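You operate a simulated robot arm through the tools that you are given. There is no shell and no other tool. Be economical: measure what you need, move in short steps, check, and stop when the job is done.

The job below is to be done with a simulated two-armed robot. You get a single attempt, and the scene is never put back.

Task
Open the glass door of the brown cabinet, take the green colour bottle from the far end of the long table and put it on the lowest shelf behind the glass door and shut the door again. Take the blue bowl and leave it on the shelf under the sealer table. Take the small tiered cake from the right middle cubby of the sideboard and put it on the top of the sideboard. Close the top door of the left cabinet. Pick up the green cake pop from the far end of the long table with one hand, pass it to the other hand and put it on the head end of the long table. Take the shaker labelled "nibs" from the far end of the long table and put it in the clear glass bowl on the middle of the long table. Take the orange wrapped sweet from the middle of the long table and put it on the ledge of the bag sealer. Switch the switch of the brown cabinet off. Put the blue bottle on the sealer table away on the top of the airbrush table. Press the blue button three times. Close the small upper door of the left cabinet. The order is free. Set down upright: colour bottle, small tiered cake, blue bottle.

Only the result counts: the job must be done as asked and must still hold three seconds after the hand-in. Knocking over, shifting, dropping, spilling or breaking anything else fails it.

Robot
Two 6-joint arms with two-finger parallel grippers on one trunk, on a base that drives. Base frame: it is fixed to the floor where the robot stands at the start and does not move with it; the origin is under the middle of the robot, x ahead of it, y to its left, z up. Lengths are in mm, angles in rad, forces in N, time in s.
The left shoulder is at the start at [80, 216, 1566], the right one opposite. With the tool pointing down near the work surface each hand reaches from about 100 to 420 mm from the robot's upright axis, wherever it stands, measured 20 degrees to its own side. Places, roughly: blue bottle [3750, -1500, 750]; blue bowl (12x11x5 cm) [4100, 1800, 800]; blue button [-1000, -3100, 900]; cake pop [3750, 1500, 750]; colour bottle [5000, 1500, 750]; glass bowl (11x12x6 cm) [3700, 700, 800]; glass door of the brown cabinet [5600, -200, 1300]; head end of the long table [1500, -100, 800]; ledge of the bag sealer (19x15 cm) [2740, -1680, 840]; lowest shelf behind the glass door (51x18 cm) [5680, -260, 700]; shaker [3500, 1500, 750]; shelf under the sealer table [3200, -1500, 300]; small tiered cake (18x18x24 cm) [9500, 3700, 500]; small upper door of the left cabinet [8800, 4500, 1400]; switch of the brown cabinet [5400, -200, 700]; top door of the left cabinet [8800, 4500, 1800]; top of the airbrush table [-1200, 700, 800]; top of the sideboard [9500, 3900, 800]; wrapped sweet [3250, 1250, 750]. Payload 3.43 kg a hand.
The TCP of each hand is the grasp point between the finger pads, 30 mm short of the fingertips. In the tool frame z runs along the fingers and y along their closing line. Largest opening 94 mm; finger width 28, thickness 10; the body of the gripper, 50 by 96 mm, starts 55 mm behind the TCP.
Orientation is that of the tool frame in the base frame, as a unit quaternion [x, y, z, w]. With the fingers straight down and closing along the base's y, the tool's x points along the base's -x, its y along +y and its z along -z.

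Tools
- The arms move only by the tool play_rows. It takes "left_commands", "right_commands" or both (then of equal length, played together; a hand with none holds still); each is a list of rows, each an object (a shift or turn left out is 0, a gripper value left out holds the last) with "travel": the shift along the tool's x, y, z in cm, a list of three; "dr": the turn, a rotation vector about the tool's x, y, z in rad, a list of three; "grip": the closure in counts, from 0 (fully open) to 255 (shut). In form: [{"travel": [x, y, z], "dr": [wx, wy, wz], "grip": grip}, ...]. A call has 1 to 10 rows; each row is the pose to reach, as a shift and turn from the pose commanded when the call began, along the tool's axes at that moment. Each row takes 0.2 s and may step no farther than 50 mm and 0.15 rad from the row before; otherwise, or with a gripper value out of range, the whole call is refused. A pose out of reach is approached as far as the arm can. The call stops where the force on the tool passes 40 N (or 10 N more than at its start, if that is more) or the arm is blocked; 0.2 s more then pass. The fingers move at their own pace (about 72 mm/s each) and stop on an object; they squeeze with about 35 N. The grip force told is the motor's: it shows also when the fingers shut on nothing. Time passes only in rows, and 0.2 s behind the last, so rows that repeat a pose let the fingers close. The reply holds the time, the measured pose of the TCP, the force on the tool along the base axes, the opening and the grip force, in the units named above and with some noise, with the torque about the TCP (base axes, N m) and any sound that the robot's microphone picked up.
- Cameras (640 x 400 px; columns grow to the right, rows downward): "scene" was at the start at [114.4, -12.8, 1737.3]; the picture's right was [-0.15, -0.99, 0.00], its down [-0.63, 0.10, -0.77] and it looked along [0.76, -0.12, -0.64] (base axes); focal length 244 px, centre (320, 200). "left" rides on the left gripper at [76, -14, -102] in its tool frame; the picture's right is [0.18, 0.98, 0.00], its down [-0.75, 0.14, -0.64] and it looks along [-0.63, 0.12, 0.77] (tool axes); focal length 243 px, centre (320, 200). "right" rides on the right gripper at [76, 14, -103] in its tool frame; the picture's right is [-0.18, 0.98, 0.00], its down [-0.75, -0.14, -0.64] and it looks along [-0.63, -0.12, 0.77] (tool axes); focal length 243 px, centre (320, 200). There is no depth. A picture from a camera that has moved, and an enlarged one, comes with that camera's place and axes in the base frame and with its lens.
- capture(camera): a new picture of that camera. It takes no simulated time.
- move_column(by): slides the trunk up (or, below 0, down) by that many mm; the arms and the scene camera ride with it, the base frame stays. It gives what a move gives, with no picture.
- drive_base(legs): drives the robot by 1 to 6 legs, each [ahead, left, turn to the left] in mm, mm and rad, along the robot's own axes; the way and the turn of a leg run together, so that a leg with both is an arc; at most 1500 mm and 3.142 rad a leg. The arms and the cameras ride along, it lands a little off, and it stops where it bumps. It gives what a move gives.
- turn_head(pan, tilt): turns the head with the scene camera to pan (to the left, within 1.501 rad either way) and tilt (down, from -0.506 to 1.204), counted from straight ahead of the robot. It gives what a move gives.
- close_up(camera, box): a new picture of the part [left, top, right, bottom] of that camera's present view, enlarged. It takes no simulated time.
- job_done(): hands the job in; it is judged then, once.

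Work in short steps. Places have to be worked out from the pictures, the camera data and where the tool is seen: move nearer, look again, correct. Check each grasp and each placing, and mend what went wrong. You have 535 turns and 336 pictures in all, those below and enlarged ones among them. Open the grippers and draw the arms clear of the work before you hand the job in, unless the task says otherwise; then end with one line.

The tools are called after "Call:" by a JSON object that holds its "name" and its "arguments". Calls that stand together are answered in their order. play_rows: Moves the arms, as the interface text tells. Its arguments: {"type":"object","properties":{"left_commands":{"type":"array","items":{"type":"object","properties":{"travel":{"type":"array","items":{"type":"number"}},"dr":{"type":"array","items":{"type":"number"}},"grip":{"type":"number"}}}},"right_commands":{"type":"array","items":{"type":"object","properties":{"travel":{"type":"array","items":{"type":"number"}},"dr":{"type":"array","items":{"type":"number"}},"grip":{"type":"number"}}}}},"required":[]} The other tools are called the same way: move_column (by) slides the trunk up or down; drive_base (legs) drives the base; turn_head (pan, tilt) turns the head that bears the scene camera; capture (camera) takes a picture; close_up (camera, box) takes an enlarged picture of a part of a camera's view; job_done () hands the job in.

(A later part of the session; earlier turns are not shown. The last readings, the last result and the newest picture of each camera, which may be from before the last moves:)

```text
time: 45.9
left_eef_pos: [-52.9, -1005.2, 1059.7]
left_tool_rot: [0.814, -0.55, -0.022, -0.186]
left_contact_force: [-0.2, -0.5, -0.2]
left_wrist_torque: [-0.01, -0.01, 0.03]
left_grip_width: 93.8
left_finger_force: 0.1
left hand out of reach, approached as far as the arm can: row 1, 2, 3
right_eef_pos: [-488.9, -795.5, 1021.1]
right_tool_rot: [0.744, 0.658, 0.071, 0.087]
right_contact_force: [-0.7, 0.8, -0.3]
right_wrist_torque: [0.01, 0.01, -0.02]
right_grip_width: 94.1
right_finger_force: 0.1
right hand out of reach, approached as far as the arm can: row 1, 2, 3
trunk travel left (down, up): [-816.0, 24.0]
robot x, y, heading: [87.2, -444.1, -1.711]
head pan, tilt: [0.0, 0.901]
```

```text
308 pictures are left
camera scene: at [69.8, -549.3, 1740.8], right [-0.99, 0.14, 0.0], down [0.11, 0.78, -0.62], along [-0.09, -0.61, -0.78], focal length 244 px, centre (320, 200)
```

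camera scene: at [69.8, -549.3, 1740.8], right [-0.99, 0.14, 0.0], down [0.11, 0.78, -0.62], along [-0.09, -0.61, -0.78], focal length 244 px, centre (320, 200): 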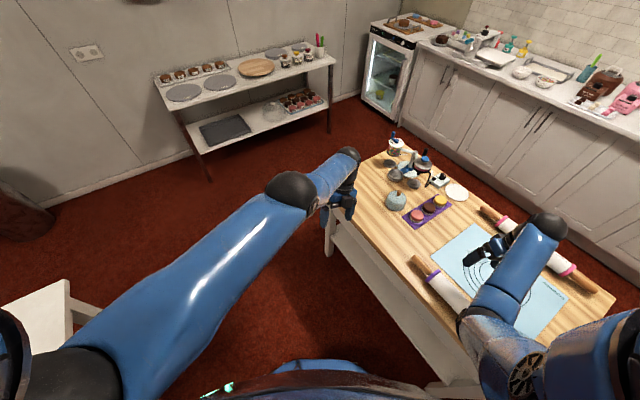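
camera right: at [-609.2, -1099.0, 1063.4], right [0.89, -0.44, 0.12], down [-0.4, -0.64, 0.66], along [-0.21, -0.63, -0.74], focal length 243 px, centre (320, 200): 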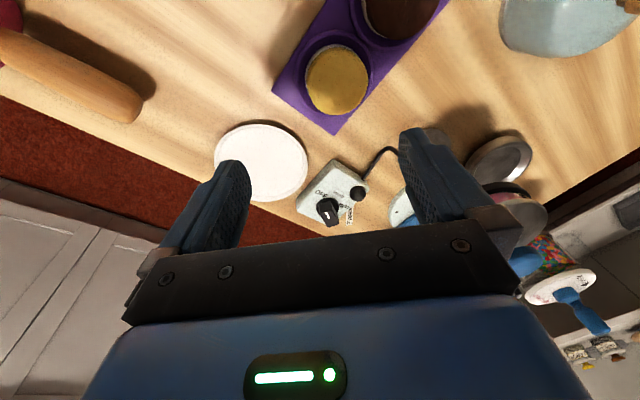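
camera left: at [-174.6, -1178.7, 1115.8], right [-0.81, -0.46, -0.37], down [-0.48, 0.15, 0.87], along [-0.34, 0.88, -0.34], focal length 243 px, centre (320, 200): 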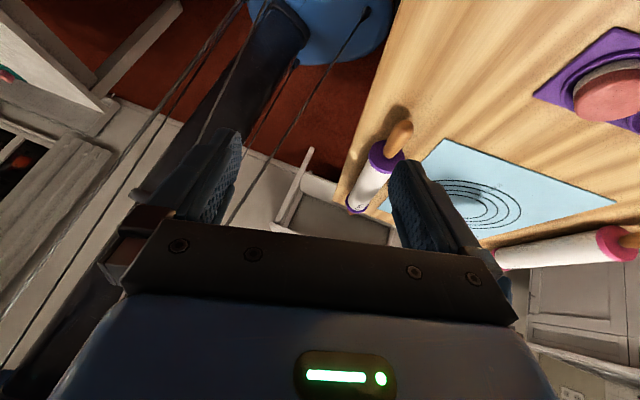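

I level both hands and bring them back to a compact pose in front of the robot.

Call:
{"name": "play_rows", "arguments": {"left_commands": [{"dr": [-0.095, 0.082, 0], "travel": [0, 0, -1]}, {"dr": [-0.19, 0.164, 0], "travel": [0, 0, -1]}, {"dr": [-0.285, 0.246, 0], "travel": [0, 0, -1]}, {"dr": [-0.285, 0.246, 0], "travel": [0, 0, -1]}], "right_commands": [{"dr": [0.075, 0, 0], "travel": [3, 3, 0]}, {"dr": [0.15, 0, 0], "travel": [6, 6, 0]}, {"dr": [0.222, 0, 0], "travel": [9, 9, 0]}, {"dr": [0.222, 0, 0], "travel": [12, 13, 0]}]}}

Call:
{"name": "play_rows", "arguments": {"left_commands": [{"travel": [-0.5, -4, 0], "dr": [0, 0, -0.15]}, {"travel": [-1, -8, 0], "dr": [0, 0, -0.3]}, {"travel": [-2, -12, 0], "dr": [0, 0, -0.45]}, {"travel": [-2.5, -16, 0], "dr": [0, 0, -0.6]}, {"travel": [-3, -20, 0], "dr": [0, 0, -0.75]}, {"travel": [-3.5, -24, 0], "dr": [0, 0, -0.9]}, {"travel": [-4, -28, 0], "dr": [0, 0, -1.05]}, {"travel": [-4.5, -32, 0], "dr": [0, 0, -1.2]}, {"travel": [-5, -36, 0], "dr": [0, 0, -1.35]}], "right_commands": [{"travel": [0, 3, 0]}, {"travel": [0, 6, 0]}, {"travel": [0, 9, 0]}, {"travel": [0, 12, 0]}, {"travel": [0, 15, 0]}, {"travel": [0, 16, 0]}, {"travel": [0, 16, 0]}, {"travel": [0, 16, 0]}, {"travel": [0, 16, 0]}]}}

Call:
{"name": "play_rows", "arguments": {"left_commands": [{"dr": [0, 0, -0.15]}, {"dr": [0, 0, -0.3]}, {"dr": [0, 0, -0.45]}, {"dr": [0, 0, -0.6]}, {"dr": [0, 0, -0.75]}, {"dr": [0, 0, -0.9]}, {"dr": [0, 0, -1.05]}, {"dr": [0, 0, -1.2]}, {"dr": [0, 0, -1.35]}]}}

```text
time: 46.9
left_eef_pos: [-95.0, -1062.3, 1045.6]
left_tool_rot: [0.829, -0.559, 0.0, 0.001]
left_contact_force: [-0.1, 0.3, -0.2]
left_wrist_torque: [0.0, 0.02, 0.02]
left_grip_width: 94.1
left_finger_force: 0.0
left hand out of reach, approached as far as the arm can: row 1, 2, 3, 4
right_eef_pos: [-344.1, -692.3, 1021.1]
right_tool_rot: [0.75, 0.662, -0.006, 0.003]
right_contact_force: [-0.4, -0.5, -0.2]
right_wrist_torque: [0.0, 0.02, -0.01]
right_grip_width: 94.0
right_finger_force: 0.0
right hand out of reach, approached as far as the arm can: row 1, 2, 3, 4
trunk travel left (down, up): [-816.0, 24.0]
robot x, y, heading: [84.0, -440.7, -1.71]
head pan, tilt: [0.0, 0.901]
```

```text
time: 48.9
left_eef_pos: [71.7, -1100.3, 936.3]
left_tool_rot: [0.999, -0.035, 0.0, -0.004]
left_contact_force: [0.2, 0.3, -0.6]
left_wrist_torque: [-0.02, 0.0, 0.05]
left_grip_width: 94.3
left_finger_force: 0.0
left hand out of reach, approached as far as the arm can: row 1, 2, 3, 4, 5, 6, 7, 8, 9
right_eef_pos: [-183.5, -710.8, 1018.0]
right_tool_rot: [0.75, 0.662, -0.002, 0.003]
right_contact_force: [0.9, 0.6, 0.0]
right_wrist_torque: [0.01, 0.01, 0.01]
right_grip_width: 93.9
right_finger_force: 0.0
trunk travel left (down, up): [-816.0, 24.0]
robot x, y, heading: [84.9, -444.4, -1.719]
head pan, tilt: [0.0, 0.901]
```

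```text
time: 50.9
left_eef_pos: [85.7, -1099.6, 923.5]
left_tool_rot: [0.802, 0.597, 0.003, -0.003]
left_contact_force: [-0.9, 0.0, 0.3]
left_wrist_torque: [-0.02, 0.0, -0.01]
left_grip_width: 93.8
left_finger_force: 0.2
left hand out of reach, approached as far as the arm can: row 4, 5, 8
right_eef_pos: [-185.0, -710.9, 1017.9]
right_tool_rot: [0.75, 0.662, -0.003, 0.004]
right_contact_force: [-0.6, -0.3, -0.7]
right_wrist_torque: [0.02, 0.01, 0.01]
right_grip_width: 94.0
right_finger_force: 0.1
trunk travel left (down, up): [-816.0, 24.0]
robot x, y, heading: [86.2, -438.8, -1.713]
head pan, tilt: [0.0, 0.901]
```

I bring the left hand in.

Call:
{"name": "play_rows", "arguments": {"left_commands": [{"travel": [4, 1.5, -1.5]}, {"travel": [8, 3, -3]}, {"travel": [12, 4.5, -4.5]}, {"travel": [16, 6, -6]}, {"travel": [20, 7.5, -7.5]}, {"travel": [24, 9, -9]}, {"travel": [28, 11, -10.5]}, {"travel": [33, 13, -12]}, {"travel": [33, 13, -12]}]}}

Call:
{"name": "capture", "arguments": {"camera": "scene"}}

```text
refused: row 8 steps farther than a row can; nothing moved
```

```text
307 pictures are left
camera scene: at [71.0, -548.0, 1740.9], right [-0.99, 0.14, 0.0], down [0.11, 0.78, -0.62], along [-0.09, -0.61, -0.78], focal length 244 px, centre (320, 200)
```

scene: 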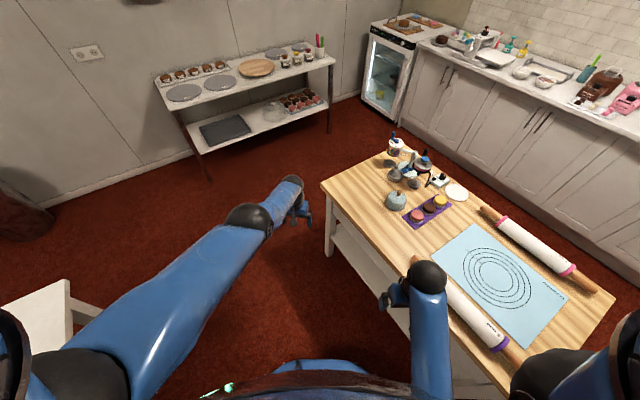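

The wooden table's outline matches the earlier estimate, so it seems unmoved. I bring the left hand in with smaller steps, then drive around the table's left corner.

Call:
{"name": "play_rows", "arguments": {"left_commands": [{"travel": [4, 1.5, -1.5]}, {"travel": [8, 3, -3]}, {"travel": [12, 4.5, -4.5]}, {"travel": [16, 6, -6]}, {"travel": [20, 7.5, -7.5]}, {"travel": [24, 9, -9]}, {"travel": [28, 11, -10.5]}, {"travel": [32, 13, -12]}, {"travel": [32, 13, -12]}]}}

Call:
{"name": "drive_base", "arguments": {"legs": [[0, 0, 0.4], [838, 0, 0], [0, 0, -0.258], [450, 0, 0], [0, 0, -0.753]]}}

Call:
{"name": "turn_head", "arguments": {"pan": 0, "tilt": 0.6}}

Call:
{"name": "capture", "arguments": {"camera": "scene"}}

```text
time: 52.9
left_eef_pos: [292.1, -1083.0, 852.9]
left_tool_rot: [0.803, 0.596, 0.003, -0.003]
left_contact_force: [-0.4, 0.2, 0.7]
left_wrist_torque: [0.02, 0.0, 0.0]
left_grip_width: 94.1
left_finger_force: 0.0
left hand out of reach, approached as far as the arm can: row 1, 2, 3, 4, 5, 6, 7, 8, 9
right_eef_pos: [-186.8, -711.9, 1018.4]
right_tool_rot: [0.749, 0.662, -0.002, 0.003]
right_contact_force: [-0.3, -0.7, 0.4]
right_wrist_torque: [0.0, 0.0, -0.01]
right_grip_width: 94.3
right_finger_force: 0.0
trunk travel left (down, up): [-816.0, 24.0]
robot x, y, heading: [84.8, -443.2, -1.713]
head pan, tilt: [0.0, 0.901]
```

```text
time: 63.9
left_eef_pos: [103.1, -2360.6, 853.5]
left_tool_rot: [0.944, 0.33, 0.004, -0.002]
left_contact_force: [-0.1, 0.4, -0.9]
left_wrist_torque: [-0.02, -0.04, 0.02]
left_grip_width: 94.0
left_finger_force: 0.1
right_eef_pos: [-77.6, -1782.0, 1018.1]
right_tool_rot: [0.913, 0.408, -0.005, 0.003]
right_contact_force: [-0.5, -0.6, -0.1]
right_wrist_torque: [0.01, -0.03, 0.02]
right_grip_width: 93.9
right_finger_force: 0.1
trunk travel left (down, up): [-816.0, 24.0]
robot x, y, heading: [299.9, -1717.4, -2.32]
head pan, tilt: [0.0, 0.901]
```

```text
time: 64.7
left_eef_pos: [102.9, -2361.3, 854.2]
left_tool_rot: [0.944, 0.33, 0.004, -0.003]
left_contact_force: [0.0, 0.1, -0.7]
left_wrist_torque: [0.0, 0.0, 0.02]
left_grip_width: 94.0
left_finger_force: 0.1
right_eef_pos: [-78.7, -1781.8, 1017.7]
right_tool_rot: [0.914, 0.407, -0.004, 0.003]
right_contact_force: [0.1, -0.6, -0.6]
right_wrist_torque: [-0.02, 0.0, -0.01]
right_grip_width: 93.6
right_finger_force: 0.1
trunk travel left (down, up): [-816.0, 24.0]
robot x, y, heading: [296.9, -1715.6, -2.32]
head pan, tilt: [0.0, 0.6]
```

```text
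306 pictures are left
camera scene: at [216.9, -1803.3, 1765.6], right [-0.73, 0.68, 0.0], down [0.39, 0.41, -0.82], along [-0.56, -0.6, -0.57], focal length 244 px, centre (320, 200)
```

scene: 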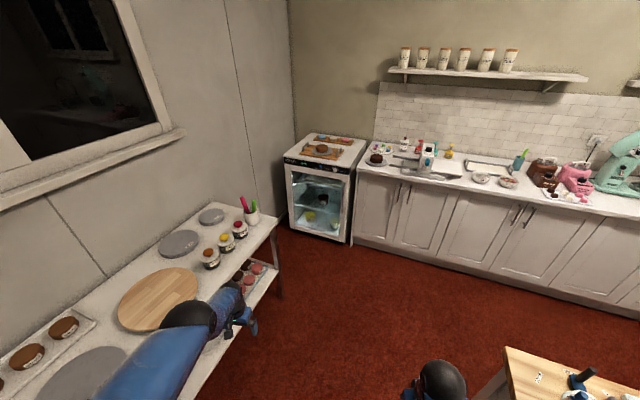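

The left hand is still extended near the rack. I lift it and pull it straight back toward the robot.

Call:
{"name": "play_rows", "arguments": {"left_commands": [{"travel": [3, 0, -3]}, {"travel": [6, 0, -6]}, {"travel": [9, 0, -9]}, {"travel": [12, 0, -12]}, {"travel": [15, 0, -15]}, {"travel": [19, 0, -17]}, {"travel": [23, 0, -17]}, {"travel": [27, 0, -17]}]}}

Call:
{"name": "capture", "arguments": {"camera": "scene"}}

```text
time: 66.5
left_eef_pos: [233.0, -2426.4, 856.9]
left_tool_rot: [0.944, 0.33, 0.003, -0.004]
left_contact_force: [-0.8, -0.2, 0.1]
left_wrist_torque: [0.02, -0.04, 0.0]
left_grip_width: 94.1
left_finger_force: 0.0
left hand out of reach, approached as far as the arm can: row 1, 2, 3, 4, 5, 6, 7, 8
right_eef_pos: [-75.5, -1782.9, 1019.4]
right_tool_rot: [0.913, 0.408, -0.006, 0.0]
right_contact_force: [-0.4, -0.1, -0.3]
right_wrist_torque: [0.02, 0.01, 0.01]
right_grip_width: 94.1
right_finger_force: 0.0
trunk travel left (down, up): [-816.0, 24.0]
robot x, y, heading: [296.3, -1715.6, -2.323]
head pan, tilt: [0.0, 0.6]
```

```text
305 pictures are left
camera scene: at [221.5, -1805.4, 1765.8], right [-0.73, 0.68, 0.0], down [0.38, 0.41, -0.83], along [-0.56, -0.6, -0.56], focal length 244 px, centre (320, 200)
```

scene: 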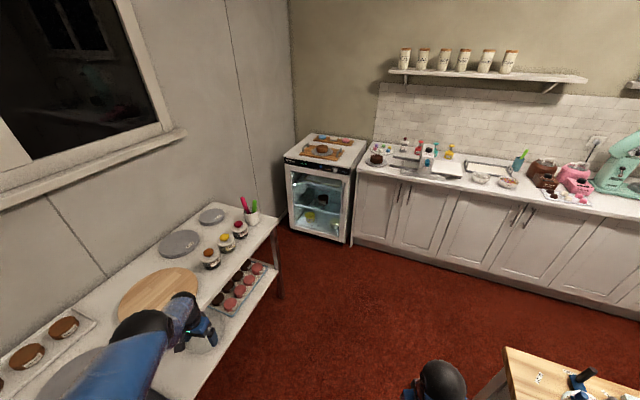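

The left arm swings outward instead, toward the rack. I back the base away a bit for safety before untangling the arm.

Call:
{"name": "drive_base", "arguments": {"legs": [[-250, -50, -0.3]]}}

Call:
{"name": "play_rows", "arguments": {"left_commands": [{"dr": [0, -0.15, 0], "travel": [0, -1, -2]}, {"dr": [0, -0.3, 0], "travel": [0, -2, -4]}, {"dr": [0, -0.45, 0], "travel": [0, -3, -6]}, {"dr": [0, -0.6, 0], "travel": [0, -4, -8]}]}}

Call:
{"name": "capture", "arguments": {"camera": "scene"}}

```text
time: 68.3
left_eef_pos: [184.6, -2179.5, 854.2]
left_tool_rot: [0.983, 0.184, 0.006, -0.004]
left_contact_force: [0.2, 0.7, 0.1]
left_wrist_torque: [-0.03, -0.02, 0.0]
left_grip_width: 93.9
left_finger_force: 0.0
right_eef_pos: [82.5, -1473.2, 1017.1]
right_tool_rot: [0.964, 0.264, -0.003, 0.002]
right_contact_force: [0.2, 0.8, 0.8]
right_wrist_torque: [0.0, -0.01, 0.0]
right_grip_width: 94.0
right_finger_force: 0.1
trunk travel left (down, up): [-816.0, 24.0]
robot x, y, heading: [464.5, -1517.4, -2.62]
head pan, tilt: [0.0, 0.6]
```

```text
time: 69.3
left_eef_pos: [125.5, -2220.7, 863.0]
left_tool_rot: [0.94, 0.176, -0.287, 0.053]
left_contact_force: [-0.2, -0.4, 0.2]
left_wrist_torque: [-0.03, 0.02, 0.02]
left_grip_width: 94.1
left_finger_force: 0.1
left hand out of reach, approached as far as the arm can: row 1, 2, 3, 4
right_eef_pos: [86.3, -1471.0, 1017.7]
right_tool_rot: [0.964, 0.265, -0.005, 0.003]
right_contact_force: [0.4, 0.4, 0.5]
right_wrist_torque: [0.03, 0.01, -0.01]
right_grip_width: 94.1
right_finger_force: 0.0
trunk travel left (down, up): [-816.0, 24.0]
robot x, y, heading: [466.3, -1519.7, -2.624]
head pan, tilt: [0.0, 0.6]
```

```text
304 pictures are left
camera scene: at [362.0, -1578.7, 1765.9], right [-0.49, 0.87, 0.0], down [0.49, 0.28, -0.83], along [-0.72, -0.41, -0.56], focal length 244 px, centre (320, 200)
```

scene: 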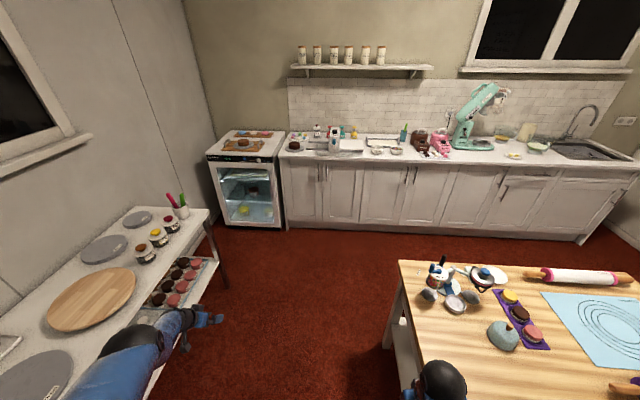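

I realise the commanded pose was accumulated behind the robot (measured just couldn't follow). I command it back forward and level, step by step.

Call:
{"name": "play_rows", "arguments": {"left_commands": [{"travel": [-1.74, -0.75, 4.4], "dr": [0, 0.06, 0]}, {"travel": [-3.48, -1.5, 8.8], "dr": [0, 0.12, 0]}, {"travel": [-5.22, -2.25, 13.2], "dr": [0, 0.18, 0]}, {"travel": [-6.96, -3, 17.6], "dr": [0, 0.24, 0]}, {"travel": [-8.7, -3.75, 22], "dr": [0, 0.3, 0]}, {"travel": [-10.44, -4.5, 26.4], "dr": [0, 0.36, 0]}, {"travel": [-12.18, -5.25, 30.8], "dr": [0, 0.42, 0]}, {"travel": [-13.92, -6, 35.2], "dr": [0, 0.48, 0]}, {"travel": [-15.66, -6.75, 39.6], "dr": [0, 0.54, 0]}, {"travel": [-17.4, -7.5, 44], "dr": [0, 0.6, 0]}]}}

Call:
{"name": "play_rows", "arguments": {"left_commands": [{"travel": [-3.5, -0.7, 2.4]}, {"travel": [-7, -1.4, 4.8]}, {"travel": [-10.5, -2.1, 7.2]}, {"travel": [-14, -2.8, 9.6]}, {"travel": [-17.5, -3.5, 12]}, {"travel": [-20.6, -4.1, 14.2]}, {"travel": [-20.6, -4.1, 14.2]}]}}

```text
time: 71.5
left_eef_pos: [63.8, -2124.9, 864.8]
left_tool_rot: [0.979, 0.182, -0.095, 0.017]
left_contact_force: [-0.3, -0.1, 0.7]
left_wrist_torque: [0.0, 0.01, 0.0]
left_grip_width: 94.1
left_finger_force: 0.1
left hand out of reach, approached as far as the arm can: row 1, 2, 3, 4, 5, 6, 7, 8, 9, 10
right_eef_pos: [85.1, -1470.9, 1018.2]
right_tool_rot: [0.964, 0.264, -0.005, 0.001]
right_contact_force: [-0.4, 0.4, -0.7]
right_wrist_torque: [0.01, 0.01, -0.01]
right_grip_width: 93.9
right_finger_force: 0.1
trunk travel left (down, up): [-816.0, 24.0]
robot x, y, heading: [463.9, -1522.3, -2.623]
head pan, tilt: [0.0, 0.6]
```

```text
time: 73.1
left_eef_pos: [17.4, -2089.7, 880.9]
left_tool_rot: [0.978, 0.183, -0.096, 0.017]
left_contact_force: [-0.1, 0.2, 0.5]
left_wrist_torque: [0.03, 0.0, 0.03]
left_grip_width: 94.1
left_finger_force: 0.1
left hand out of reach, approached as far as the arm can: row 1, 2, 3, 4, 5, 6, 7
right_eef_pos: [84.2, -1470.4, 1017.2]
right_tool_rot: [0.964, 0.265, -0.004, 0.002]
right_contact_force: [-0.3, 0.8, 0.1]
right_wrist_torque: [0.03, 0.02, -0.04]
right_grip_width: 93.6
right_finger_force: 0.0
trunk travel left (down, up): [-816.0, 24.0]
robot x, y, heading: [458.1, -1523.7, -2.624]
head pan, tilt: [0.0, 0.6]
```

I keep commanding forward until the hand becomes reachable again (commanded meets measured).

Call:
{"name": "play_rows", "arguments": {"left_commands": [{"travel": [-4.5, 0, 2]}, {"travel": [-9, 0, 4]}, {"travel": [-13.5, 0, 6]}, {"travel": [-18, 0, 8]}, {"travel": [-22.5, 0, 10]}, {"travel": [-27, 0, 12]}, {"travel": [-31.5, 0, 14]}, {"travel": [-36, 0, 16]}]}}

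```text
time: 74.9
left_eef_pos: [-16.0, -2085.4, 920.1]
left_tool_rot: [0.978, 0.183, -0.096, 0.016]
left_contact_force: [-0.4, -0.5, 0.5]
left_wrist_torque: [-0.01, 0.01, 0.03]
left_grip_width: 94.1
left_finger_force: 0.0
left hand out of reach, approached as far as the arm can: row 1, 2, 3, 4, 5, 6, 7, 8
right_eef_pos: [84.4, -1470.8, 1018.3]
right_tool_rot: [0.964, 0.265, -0.004, 0.003]
right_contact_force: [-0.5, -0.2, 0.1]
right_wrist_torque: [-0.01, 0.02, 0.0]
right_grip_width: 94.1
right_finger_force: 0.0
trunk travel left (down, up): [-816.0, 24.0]
robot x, y, heading: [461.6, -1519.6, -2.625]
head pan, tilt: [0.0, 0.6]
```

Motion suggests the commanded point sits too high and close to the shoulder; I command downwards.

Call:
{"name": "play_rows", "arguments": {"left_commands": [{"travel": [0, 0, 4.5]}, {"travel": [0, 0, 9]}, {"travel": [0, 0, 13.5]}, {"travel": [0, 0, 18]}, {"travel": [0, 0, 22.5]}, {"travel": [0, 0, 27]}, {"travel": [0, 0, 31]}]}}

```text
time: 76.5
left_eef_pos: [25.2, -2048.0, 842.3]
left_tool_rot: [0.978, 0.183, -0.096, 0.017]
left_contact_force: [-0.4, 0.0, -0.6]
left_wrist_torque: [0.02, 0.02, 0.0]
left_grip_width: 94.1
left_finger_force: 0.0
left hand out of reach, approached as far as the arm can: row 1, 2, 3, 4, 5, 6, 7
right_eef_pos: [84.5, -1472.1, 1018.1]
right_tool_rot: [0.964, 0.264, -0.005, 0.002]
right_contact_force: [-0.1, -0.5, 0.1]
right_wrist_torque: [0.0, -0.01, 0.0]
right_grip_width: 94.1
right_finger_force: 0.0
trunk travel left (down, up): [-816.0, 24.0]
robot x, y, heading: [465.7, -1522.4, -2.626]
head pan, tilt: [0.0, 0.6]
```

I check whether it is settled with a hold and a small inward test move.

Call:
{"name": "play_rows", "arguments": {"left_commands": [{"travel": [0, 0, 0]}, {"travel": [0, 0, 0]}]}}

Call:
{"name": "play_rows", "arguments": {"left_commands": [{"travel": [4, 0, 0]}, {"travel": [8, 0, 0]}, {"travel": [8, 0, 0]}, {"travel": [8, 0, 0]}]}}

Call:
{"name": "capture", "arguments": {"camera": "scene"}}

```text
time: 77.1
left_eef_pos: [23.9, -2047.4, 843.4]
left_tool_rot: [0.978, 0.183, -0.095, 0.017]
left_contact_force: [0.4, 0.0, 0.1]
left_wrist_torque: [0.02, 0.02, 0.01]
left_grip_width: 94.2
left_finger_force: 0.0
right_eef_pos: [85.9, -1470.9, 1017.2]
right_tool_rot: [0.964, 0.265, -0.005, 0.002]
right_contact_force: [-0.3, -0.4, -0.2]
right_wrist_torque: [0.0, -0.03, -0.03]
right_grip_width: 94.1
right_finger_force: 0.2
trunk travel left (down, up): [-816.0, 24.0]
robot x, y, heading: [467.4, -1522.0, -2.624]
head pan, tilt: [0.0, 0.6]
```

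```text
time: 78.1
left_eef_pos: [96.4, -2020.4, 822.7]
left_tool_rot: [0.978, 0.182, -0.096, 0.017]
left_contact_force: [0.2, -0.7, -0.2]
left_wrist_torque: [0.01, 0.02, -0.03]
left_grip_width: 94.0
left_finger_force: 0.1
right_eef_pos: [83.1, -1471.7, 1018.2]
right_tool_rot: [0.964, 0.265, -0.004, 0.002]
right_contact_force: [0.6, 0.5, -0.8]
right_wrist_torque: [0.03, 0.02, 0.0]
right_grip_width: 93.9
right_finger_force: 0.0
trunk travel left (down, up): [-816.0, 24.0]
robot x, y, heading: [463.8, -1518.2, -2.625]
head pan, tilt: [0.0, 0.6]
```

```text
303 pictures are left
camera scene: at [358.8, -1580.1, 1765.6], right [-0.49, 0.87, 0.0], down [0.49, 0.28, -0.82], along [-0.72, -0.41, -0.57], focal length 244 px, centre (320, 200)
```

scene: 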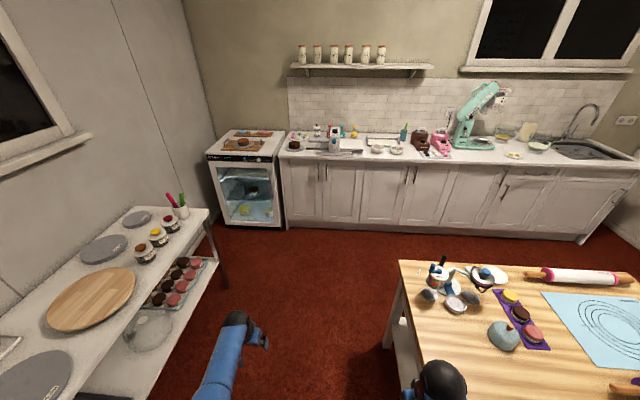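

The arm responds correctly again. I now lift and draw it in while levelling it.

Call:
{"name": "play_rows", "arguments": {"left_commands": [{"travel": [2.5, 0, -3.2], "dr": [0, 0.03, 0]}, {"travel": [5, 0, -6.4], "dr": [0, 0.06, 0]}, {"travel": [7.5, 0, -9.6], "dr": [0, 0.09, 0]}, {"travel": [10, 0, -12.8], "dr": [0, 0.12, 0]}, {"travel": [12.5, 0, -16], "dr": [0, 0.15, 0]}, {"travel": [15, 0, -19.2], "dr": [0, 0.18, 0]}, {"travel": [17.5, 0, -22], "dr": [0, 0.195, 0]}, {"travel": [19.5, 0, -24], "dr": [0, 0.195, 0]}]}}

Call:
{"name": "capture", "arguments": {"camera": "scene"}}

```text
time: 79.9
left_eef_pos: [319.9, -1929.7, 1011.9]
left_tool_rot: [0.983, 0.184, 0.0, -0.001]
left_contact_force: [1.0, 0.7, -0.2]
left_wrist_torque: [-0.03, 0.04, 0.01]
left_grip_width: 93.9
left_finger_force: 0.2
right_eef_pos: [85.5, -1471.1, 1018.4]
right_tool_rot: [0.965, 0.264, -0.005, 0.002]
right_contact_force: [-0.2, 0.2, 0.5]
right_wrist_torque: [-0.01, 0.01, -0.02]
right_grip_width: 94.0
right_finger_force: 0.0
trunk travel left (down, up): [-816.0, 24.0]
robot x, y, heading: [461.2, -1520.3, -2.626]
head pan, tilt: [0.0, 0.6]
```

```text
302 pictures are left
camera scene: at [361.4, -1578.4, 1765.8], right [-0.49, 0.87, 0.0], down [0.49, 0.28, -0.83], along [-0.72, -0.41, -0.56], focal length 244 px, centre (320, 200)
```

scene: 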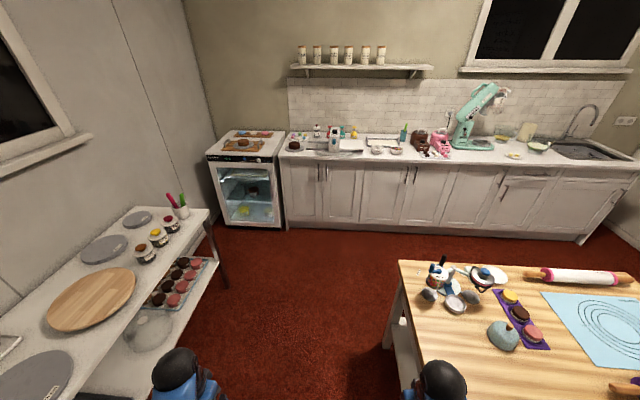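

Both arms are compact again. I zoom on the fridge panel to find the button.

Call:
{"name": "close_up", "arguments": {"camera": "scene", "box": [195, 120, 295, 182]}}

```text
6.40 times, centred on (245, 151) of scene
camera zoom: at [361.4, -1578.4, 1765.8], right [-0.49, 0.87, 0.0], down [0.49, 0.28, -0.83], along [-0.72, -0.41, -0.56], focal length 1561 px, centre (800, 514)
```

zoom: 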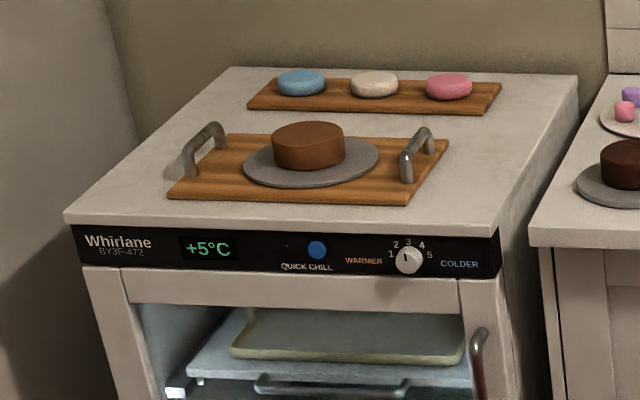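

Button triangulated at about [-1030,-3134,862], panel facing ~27°. I drive to a stand in front of it, offset so that the left arm lines up.

Call:
{"name": "drive_base", "arguments": {"legs": [[0, 0, 0.266], [1430, 0, 0], [0, 0, -0.315]]}}

Call:
{"name": "capture", "arguments": {"camera": "scene"}}

```text
time: 89.0
left_eef_pos: [-750.4, -2917.3, 1010.4]
left_tool_rot: [0.99, 0.14, 0.0, -0.001]
left_contact_force: [-0.7, 0.3, 0.3]
left_wrist_torque: [0.01, 0.0, -0.03]
left_grip_width: 94.1
left_finger_force: 0.1
right_eef_pos: [-941.2, -2439.0, 1017.9]
right_tool_rot: [0.975, 0.222, -0.005, 0.001]
right_contact_force: [0.1, -0.1, 0.5]
right_wrist_torque: [-0.01, -0.01, -0.01]
right_grip_width: 93.9
right_finger_force: 0.2
trunk travel left (down, up): [-816.0, 24.0]
robot x, y, heading: [-575.1, -2520.7, -2.71]
head pan, tilt: [0.0, 0.6]
```

```text
300 pictures are left
camera scene: at [-677.0, -2570.8, 1765.7], right [-0.42, 0.91, 0.0], down [0.51, 0.24, -0.82], along [-0.75, -0.34, -0.57], focal length 244 px, centre (320, 200)
```

scene: 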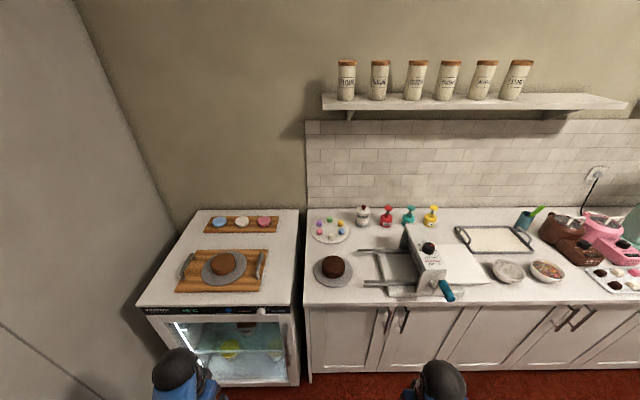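

I zoom on the panel for a precise button location.

Call:
{"name": "close_up", "arguments": {"camera": "scene", "box": [130, 270, 310, 382]}}

```text
3.56 times, centred on (220, 326) of scene
camera zoom: at [-677.0, -2570.8, 1765.7], right [-0.42, 0.91, 0.0], down [0.51, 0.24, -0.82], along [-0.75, -0.34, -0.57], focal length 867 px, centre (676, -248)
```

zoom: 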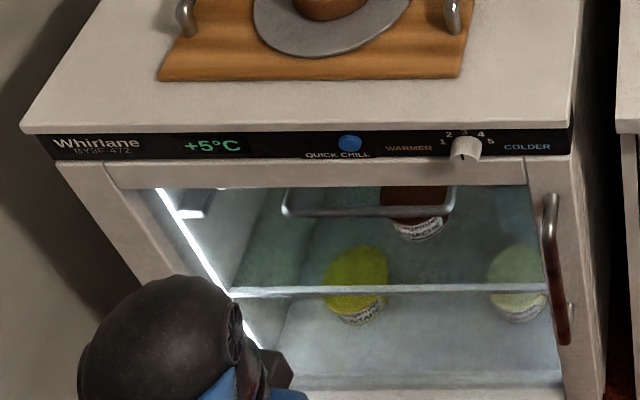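

Button ≈[-1028,-3128,862], 665 mm ahead and 362 left of me. I lower the trunk 250 mm and then swing the left tool to point forward, gripper closed.

Call:
{"name": "move_column", "arguments": {"by": -250}}

Call:
{"name": "play_rows", "arguments": {"left_commands": [{"travel": [-2, 0.8, -1], "dr": [0, -0.15, 0], "grip": 255}, {"travel": [-4, 1.6, -2], "dr": [0, -0.3, 0], "grip": 255}, {"travel": [-6, 2.4, -3], "dr": [0, -0.45, 0], "grip": 255}, {"travel": [-8, 3.2, -4], "dr": [0, -0.6, 0], "grip": 255}, {"travel": [-10, 4, -5], "dr": [0, -0.75, 0], "grip": 255}, {"travel": [-12, 4.8, -6], "dr": [0, -0.9, 0], "grip": 255}, {"travel": [-14, 5.6, -7], "dr": [0, -1.05, 0], "grip": 255}, {"travel": [-16, 6.4, -8], "dr": [0, -1.2, 0], "grip": 255}, {"travel": [-17, 7, -9], "dr": [0, -1.35, 0], "grip": 255}, {"travel": [-17, 7.5, -10], "dr": [0, -1.5, 0], "grip": 255}]}}

Call:
{"name": "capture", "arguments": {"camera": "left"}}

```text
time: 91.6
left_eef_pos: [-749.5, -2916.4, 760.5]
left_tool_rot: [0.99, 0.141, 0.001, -0.002]
left_contact_force: [0.6, 0.9, -0.5]
left_wrist_torque: [0.0, -0.03, -0.01]
left_grip_width: 94.1
left_finger_force: 0.0
right_eef_pos: [-940.6, -2438.6, 767.6]
right_tool_rot: [0.975, 0.222, -0.005, 0.002]
right_contact_force: [-0.6, 0.8, 0.0]
right_wrist_torque: [-0.03, 0.02, 0.01]
right_grip_width: 93.8
right_finger_force: 0.1
trunk travel left (down, up): [-566.0, 274.0]
robot x, y, heading: [-568.9, -2520.5, -2.711]
head pan, tilt: [0.0, 0.6]
```

```text
time: 93.8
left_eef_pos: [-893.0, -3033.3, 860.6]
left_tool_rot: [0.724, 0.104, -0.676, 0.096]
left_contact_force: [0.4, 1.0, 0.5]
left_wrist_torque: [-0.01, 0.02, -0.01]
left_grip_width: 0.0
left_finger_force: 33.1
right_eef_pos: [-941.3, -2439.0, 768.3]
right_tool_rot: [0.975, 0.222, -0.005, 0.002]
right_contact_force: [-0.2, -0.2, -0.2]
right_wrist_torque: [-0.01, -0.04, -0.05]
right_grip_width: 93.8
right_finger_force: 0.1
trunk travel left (down, up): [-566.0, 274.0]
robot x, y, heading: [-568.9, -2519.1, -2.71]
head pan, tilt: [0.0, 0.6]
```

```text
298 pictures are left
camera left: at [-793.2, -2990.5, 790.4], right [0.29, -0.94, -0.19], down [0.6, 0.03, 0.8], along [-0.74, -0.34, 0.58], focal length 243 px, centre (320, 200)
```

left: 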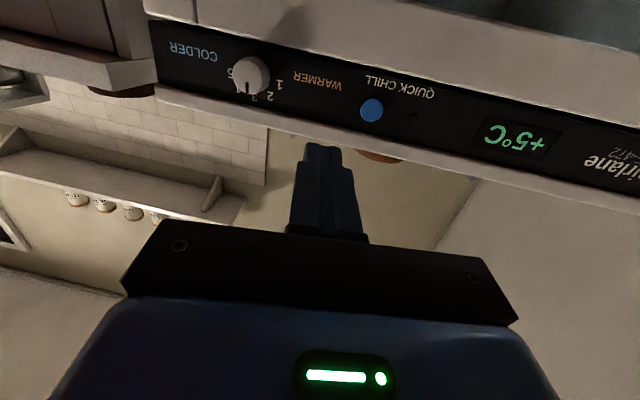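

The wrist view agrees: button ≈[-1028,-3130,857]. I move the closed fingertips to ~25 mm in front of it.

Call:
{"name": "play_rows", "arguments": {"left_commands": [{"travel": [-0.2, 1.7, 3.4]}, {"travel": [-0.4, 3.4, 6.8]}, {"travel": [-0.5, 5.0, 10.0]}]}}

Call:
{"name": "capture", "arguments": {"camera": "left"}}

```text
time: 94.6
left_eef_pos: [-972.9, -3111.7, 857.0]
left_tool_rot: [0.725, 0.103, -0.674, 0.095]
left_contact_force: [-0.7, -0.5, 0.1]
left_wrist_torque: [-0.02, 0.0, -0.04]
left_grip_width: 0.0
left_finger_force: 33.4
right_eef_pos: [-941.8, -2438.4, 768.1]
right_tool_rot: [0.975, 0.223, -0.003, 0.002]
right_contact_force: [0.1, 0.5, 0.4]
right_wrist_torque: [0.0, -0.02, -0.01]
right_grip_width: 94.0
right_finger_force: 0.0
trunk travel left (down, up): [-566.0, 274.0]
robot x, y, heading: [-570.1, -2520.9, -2.714]
head pan, tilt: [0.0, 0.6]
```

```text
297 pictures are left
camera left: at [-872.9, -3068.8, 788.6], right [0.29, -0.94, -0.19], down [0.6, 0.03, 0.8], along [-0.75, -0.34, 0.57], focal length 243 px, centre (320, 200)
```

left: 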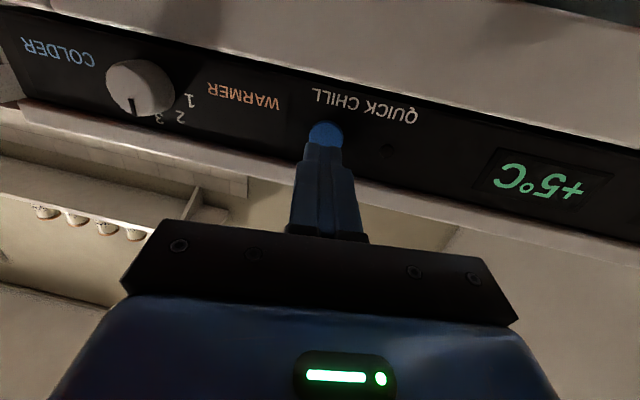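

Fingers line up with the button. I press straight ahead in small steps and read the force.

Call:
{"name": "play_rows", "arguments": {"left_commands": [{"travel": [0, 0.2, 1.5]}, {"travel": [0, 0.3, 2.5]}, {"travel": [0, 0.3, 3.0]}, {"travel": [0, 0.3, 3.4]}, {"travel": [0, 0.3, 3.8]}]}}

Call:
{"name": "capture", "arguments": {"camera": "left"}}

```text
time: 95.8
left_eef_pos: [-1002.1, -3123.7, 857.6]
left_tool_rot: [0.724, 0.105, -0.675, 0.095]
left_contact_force: [31.1, 8.1, -3.0]
left_wrist_torque: [-0.06, 0.27, 0.34]
left_grip_width: 0.0
left_finger_force: 32.6
right_eef_pos: [-939.2, -2438.4, 769.4]
right_tool_rot: [0.974, 0.225, -0.006, 0.001]
right_contact_force: [-0.3, -0.2, -0.4]
right_wrist_torque: [0.02, 0.02, -0.02]
right_grip_width: 94.1
right_finger_force: 0.0
trunk travel left (down, up): [-566.0, 274.0]
robot x, y, heading: [-567.2, -2518.4, -2.707]
head pan, tilt: [0.0, 0.6]
heard: click
```

```text
296 pictures are left
camera left: at [-902.2, -3080.2, 786.7], right [0.29, -0.94, -0.19], down [0.6, 0.03, 0.8], along [-0.74, -0.34, 0.58], focal length 243 px, centre (320, 200)
```

left: 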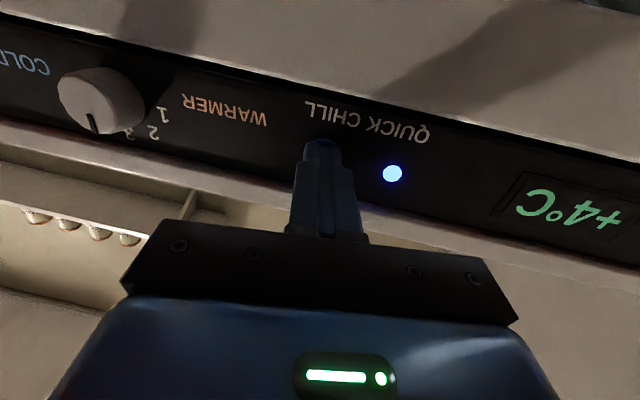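

A click was heard and the display changed to +4. I release and press two more times, separately.

Call:
{"name": "play_rows", "arguments": {"left_commands": [{"travel": [0, 0, -1]}, {"travel": [0, 0, -2]}, {"travel": [0, 0, -2]}, {"travel": [0, 0, -1]}, {"travel": [0, 0, 0]}, {"travel": [0, 0, 0]}]}}

Call:
{"name": "close_up", "arguments": {"camera": "left", "box": [240, 80, 640, 280]}}

```text
time: 97.2
left_eef_pos: [-1002.6, -3122.8, 855.2]
left_tool_rot: [0.724, 0.104, -0.676, 0.095]
left_contact_force: [30.5, 14.6, -3.9]
left_wrist_torque: [-0.09, 0.23, 0.15]
left_grip_width: 0.2
left_finger_force: 32.9
right_eef_pos: [-938.6, -2436.3, 769.0]
right_tool_rot: [0.975, 0.223, -0.006, 0.003]
right_contact_force: [-1.0, 0.1, 0.5]
right_wrist_torque: [-0.02, -0.06, 0.0]
right_grip_width: 94.1
right_finger_force: 0.0
trunk travel left (down, up): [-566.0, 274.0]
robot x, y, heading: [-565.2, -2522.1, -2.713]
head pan, tilt: [0.0, 0.6]
heard: click
```

```text
1.60 times, centred on (440, 180) of left
camera zoom: at [-902.6, -3079.4, 785.6], right [0.29, -0.94, -0.19], down [0.6, 0.03, 0.8], along [-0.74, -0.34, 0.58], focal length 388 px, centre (128, 232)
```

zoom: 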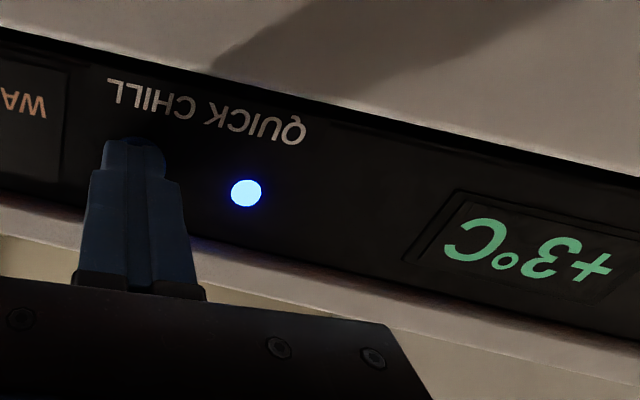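

Second press: display now +3. One more press, then retreat.

Call:
{"name": "play_rows", "arguments": {"left_commands": [{"travel": [0, 0, -1]}, {"travel": [0, 0, -2]}, {"travel": [0, 0, -2]}, {"travel": [0, 0, -1]}, {"travel": [0, 0, 0]}, {"travel": [0, 0, 0]}]}}

Call:
{"name": "play_rows", "arguments": {"left_commands": [{"travel": [0, 0, -3]}, {"travel": [0, 0, -7]}, {"travel": [0, 0, -11]}]}}

Call:
{"name": "capture", "arguments": {"camera": "left"}}

```text
time: 98.6
left_eef_pos: [-1002.3, -3123.3, 855.7]
left_tool_rot: [0.724, 0.105, -0.675, 0.096]
left_contact_force: [42.9, 13.5, -4.4]
left_wrist_torque: [-0.07, 0.33, 0.4]
left_grip_width: 0.2
left_finger_force: 33.4
right_eef_pos: [-936.4, -2438.4, 769.5]
right_tool_rot: [0.975, 0.224, -0.008, 0.001]
right_contact_force: [0.9, -0.3, -0.2]
right_wrist_torque: [-0.01, -0.04, 0.0]
right_grip_width: 94.1
right_finger_force: 0.2
trunk travel left (down, up): [-566.0, 274.0]
robot x, y, heading: [-570.0, -2518.8, -2.708]
head pan, tilt: [0.0, 0.6]
heard: click
```

```text
time: 99.4
left_eef_pos: [-902.0, -3092.9, 863.8]
left_tool_rot: [0.723, 0.103, -0.676, 0.095]
left_contact_force: [0.3, 0.0, -1.0]
left_wrist_torque: [0.02, 0.02, 0.01]
left_grip_width: 0.3
left_finger_force: 32.3
right_eef_pos: [-942.0, -2437.5, 767.8]
right_tool_rot: [0.975, 0.222, -0.005, 0.001]
right_contact_force: [-0.3, 0.3, -0.3]
right_wrist_torque: [0.03, 0.02, 0.0]
right_grip_width: 94.1
right_finger_force: 0.1
trunk travel left (down, up): [-566.0, 274.0]
robot x, y, heading: [-567.5, -2517.5, -2.714]
head pan, tilt: [0.0, 0.6]
```

```text
294 pictures are left
camera left: at [-801.3, -3050.3, 794.4], right [0.28, -0.94, -0.19], down [0.6, 0.03, 0.8], along [-0.74, -0.34, 0.58], focal length 243 px, centre (320, 200)
```

left: 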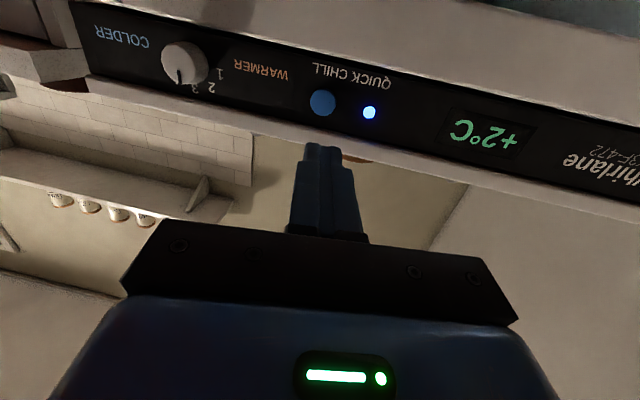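

All three presses done (display +2 °C, three clicks). I fold the left arm back down and raise the trunk.

Call:
{"name": "play_rows", "arguments": {"left_commands": [{"travel": [1, -1, -2.5], "dr": [0, 0.15, 0], "grip": 0}, {"travel": [2, -2, -5], "dr": [0, 0.3, 0], "grip": 0}, {"travel": [3, -3.5, -8], "dr": [0, 0.45, 0]}, {"travel": [4, -5, -11], "dr": [0, 0.6, 0]}, {"travel": [5, -6.5, -13.5], "dr": [0, 0.75, 0]}, {"travel": [6, -8, -15.5], "dr": [0, 0.9, 0]}, {"travel": [7, -9.5, -17], "dr": [0, 1.05, 0]}, {"travel": [8, -11, -18.5], "dr": [0, 1.2, 0]}, {"travel": [9, -12.5, -20], "dr": [0, 1.35, 0]}, {"travel": [10, -14, -21], "dr": [0, 1.5, 0]}]}}

Call:
{"name": "move_column", "arguments": {"by": 250}}

Call:
{"name": "drive_base", "arguments": {"legs": [[0, 0, 1.57], [0, 0, 1.0]]}}

Call:
{"name": "capture", "arguments": {"camera": "scene"}}

```text
time: 101.6
left_eef_pos: [-730.5, -2896.8, 774.0]
left_tool_rot: [0.99, 0.141, 0.0, 0.0]
left_contact_force: [0.8, 0.0, -0.9]
left_wrist_torque: [-0.03, 0.0, 0.0]
left_grip_width: 94.0
left_finger_force: 0.1
left hand out of reach, approached as far as the arm can: row 10
right_eef_pos: [-941.3, -2438.7, 768.0]
right_tool_rot: [0.975, 0.222, -0.004, 0.002]
right_contact_force: [0.5, 0.0, 0.6]
right_wrist_torque: [0.01, 0.0, 0.03]
right_grip_width: 93.8
right_finger_force: 0.2
trunk travel left (down, up): [-566.0, 274.0]
robot x, y, heading: [-570.4, -2519.5, -2.717]
head pan, tilt: [0.0, 0.6]
```

```text
time: 104.2
left_eef_pos: [-732.8, -2896.9, 1024.9]
left_tool_rot: [0.99, 0.14, -0.001, 0.001]
left_contact_force: [0.0, 0.5, -0.4]
left_wrist_torque: [0.03, 0.02, 0.01]
left_grip_width: 94.1
left_finger_force: 0.0
right_eef_pos: [-942.2, -2439.2, 1018.5]
right_tool_rot: [0.975, 0.223, -0.005, 0.002]
right_contact_force: [-0.3, -0.9, 0.6]
right_wrist_torque: [-0.02, -0.02, -0.02]
right_grip_width: 94.2
right_finger_force: 0.1
trunk travel left (down, up): [-816.0, 24.0]
robot x, y, heading: [-569.3, -2524.2, -2.713]
head pan, tilt: [0.0, 0.6]
```

```text
time: 110.9
left_eef_pos: [-228.2, -2292.9, 1024.8]
left_tool_rot: [0.145, 0.989, 0.0, 0.002]
left_contact_force: [-0.5, 0.2, 0.7]
left_wrist_torque: [0.01, -0.01, -0.04]
left_grip_width: 93.9
left_finger_force: 0.0
right_eef_pos: [-300.3, -2790.6, 1018.1]
right_tool_rot: [0.06, 0.998, 0.0, 0.005]
right_contact_force: [0.0, 0.6, 0.7]
right_wrist_torque: [0.02, -0.02, 0.0]
right_grip_width: 94.1
right_finger_force: 0.1
trunk travel left (down, up): [-816.0, 24.0]
robot x, y, heading: [-571.1, -2521.3, -0.143]
head pan, tilt: [0.0, 0.6]
```

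```text
293 pictures are left
camera scene: at [-451.8, -2537.8, 1765.7], right [-0.14, -0.99, 0.0], down [-0.56, 0.08, -0.83], along [0.82, -0.12, -0.56], focal length 244 px, centre (320, 200)
```

scene: 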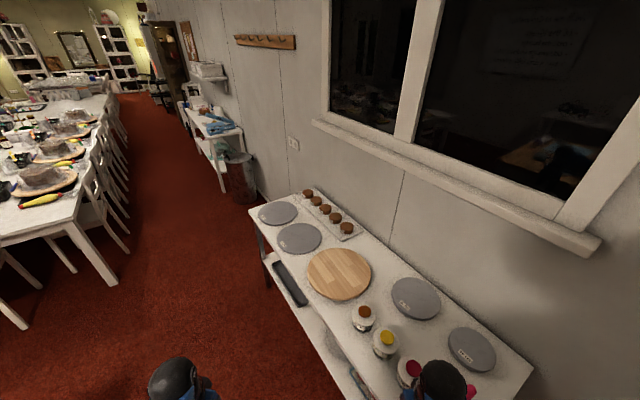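

I see the right aisle is clear, about 1 m wide between chairs and rack/sealer table. I turn to its direction (~0.47 rad) and drive up along it.

Call:
{"name": "drive_base", "arguments": {"legs": [[0, 0, 0.613], [1300, -15, 0]]}}

Call:
{"name": "capture", "arguments": {"camera": "scene"}}

```text
time: 119.0
left_eef_pos: [719.5, -1564.8, 1025.8]
left_tool_rot: [-0.166, 0.986, 0.001, 0.003]
left_contact_force: [0.4, 0.3, -0.8]
left_wrist_torque: [0.01, -0.03, 0.01]
left_grip_width: 94.0
left_finger_force: 0.1
right_eef_pos: [953.6, -2011.3, 1019.1]
right_tool_rot: [-0.249, 0.968, 0.002, 0.004]
right_contact_force: [-0.1, -0.3, -0.4]
right_wrist_torque: [-0.03, -0.01, -0.01]
right_grip_width: 94.0
right_finger_force: 0.1
trunk travel left (down, up): [-816.0, 24.0]
robot x, y, heading: [579.7, -1947.3, 0.487]
head pan, tilt: [0.0, 0.6]
```

```text
292 pictures are left
camera scene: at [683.1, -1894.5, 1765.8], right [0.47, -0.89, 0.0], down [-0.5, -0.26, -0.83], along [0.73, 0.38, -0.56], focal length 244 px, centre (320, 200)
```

scene: 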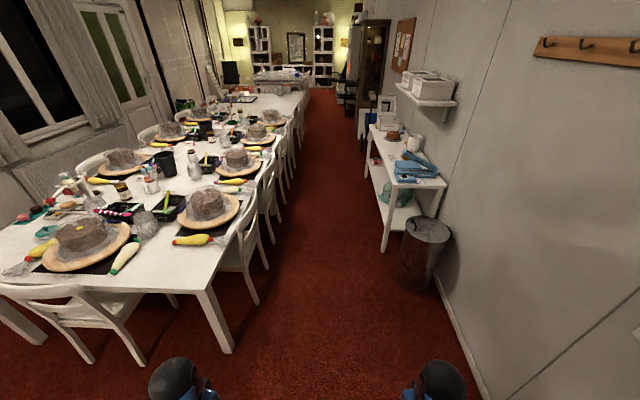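

Clear view of the whole aisle. I zoom to see the far end and sealer table.

Call:
{"name": "close_up", "arguments": {"camera": "scene", "box": [170, 0, 410, 150]}}

Call:
{"name": "close_up", "arguments": {"camera": "scene", "box": [340, 60, 480, 300]}}

```text
2.67 times, centred on (290, 75) of scene
camera zoom: at [683.1, -1894.5, 1765.8], right [0.47, -0.89, 0.0], down [-0.5, -0.26, -0.83], along [0.73, 0.38, -0.56], focal length 650 px, centre (400, 533)
```

zoom: 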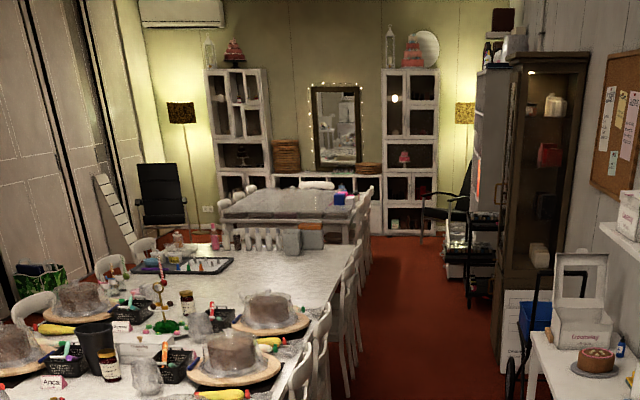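

```text
1.67 times, centred on (410, 180) of scene
camera zoom: at [683.1, -1894.5, 1765.8], right [0.47, -0.89, 0.0], down [-0.5, -0.26, -0.83], along [0.73, 0.38, -0.56], focal length 406 px, centre (170, 233)
```

zoom: 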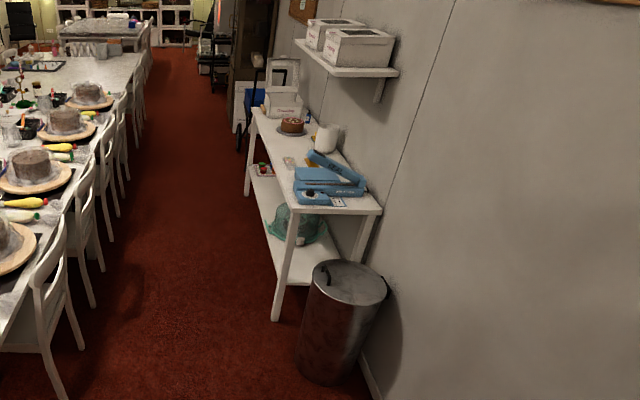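

The aisle is clear up to the brown cabinet. I drive along it to about S=3500 (short of the cabinet).

Call:
{"name": "drive_base", "arguments": {"legs": [[0, 0, -0.02], [1300, -15, 0], [1300, -10, 0]]}}

Call:
{"name": "capture", "arguments": {"camera": "scene"}}

```text
time: 132.1
left_eef_pos: [3016.3, -352.1, 1025.5]
left_tool_rot: [-0.177, 0.984, 0.0, 0.001]
left_contact_force: [-0.1, 0.5, -0.3]
left_wrist_torque: [0.02, -0.02, 0.02]
left_grip_width: 94.0
left_finger_force: 0.1
right_eef_pos: [3259.4, -792.4, 1018.4]
right_tool_rot: [-0.259, 0.966, 0.002, 0.004]
right_contact_force: [0.6, 1.1, -0.3]
right_wrist_torque: [0.01, -0.01, 0.01]
right_grip_width: 94.0
right_finger_force: 0.0
trunk travel left (down, up): [-816.0, 24.0]
robot x, y, heading: [2887.0, -740.1, 0.505]
head pan, tilt: [0.0, 0.6]
```

```text
289 pictures are left
camera scene: at [2985.5, -681.8, 1765.8], right [0.48, -0.88, 0.0], down [-0.49, -0.27, -0.83], along [0.72, 0.4, -0.56], focal length 244 px, centre (320, 200)
```

scene: 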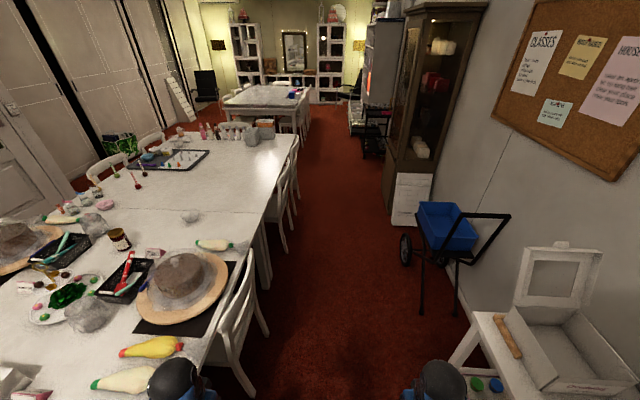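

I zoom on the cabinet.

Call:
{"name": "close_up", "arguments": {"camera": "scene", "box": [350, 0, 510, 250]}}

Call:
{"name": "close_up", "arguments": {"camera": "scene", "box": [60, 60, 340, 260]}}

```text
1.60 times, centred on (430, 125) of scene
camera zoom: at [2985.5, -681.8, 1765.8], right [0.48, -0.88, 0.0], down [-0.49, -0.27, -0.83], along [0.72, 0.4, -0.56], focal length 390 px, centre (144, 320)
```

zoom: 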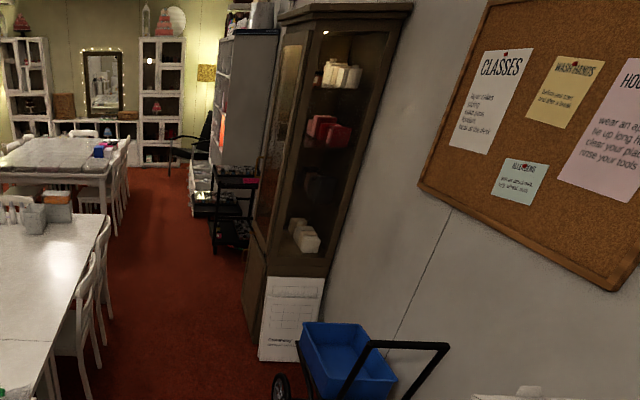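

```text
2.00 times, centred on (200, 160) of scene
camera zoom: at [2985.5, -681.8, 1765.8], right [0.48, -0.88, 0.0], down [-0.49, -0.27, -0.83], along [0.72, 0.4, -0.56], focal length 488 px, centre (560, 280)
```

zoom: 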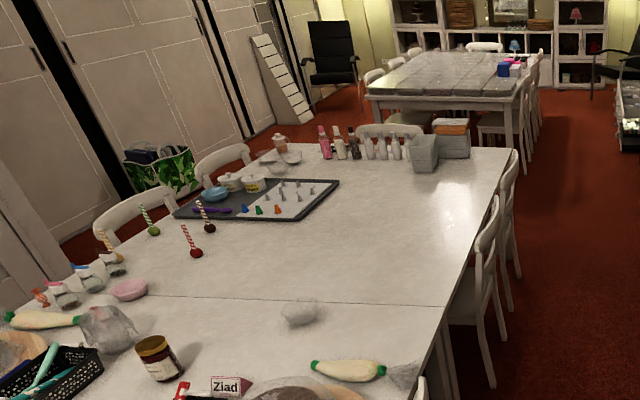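

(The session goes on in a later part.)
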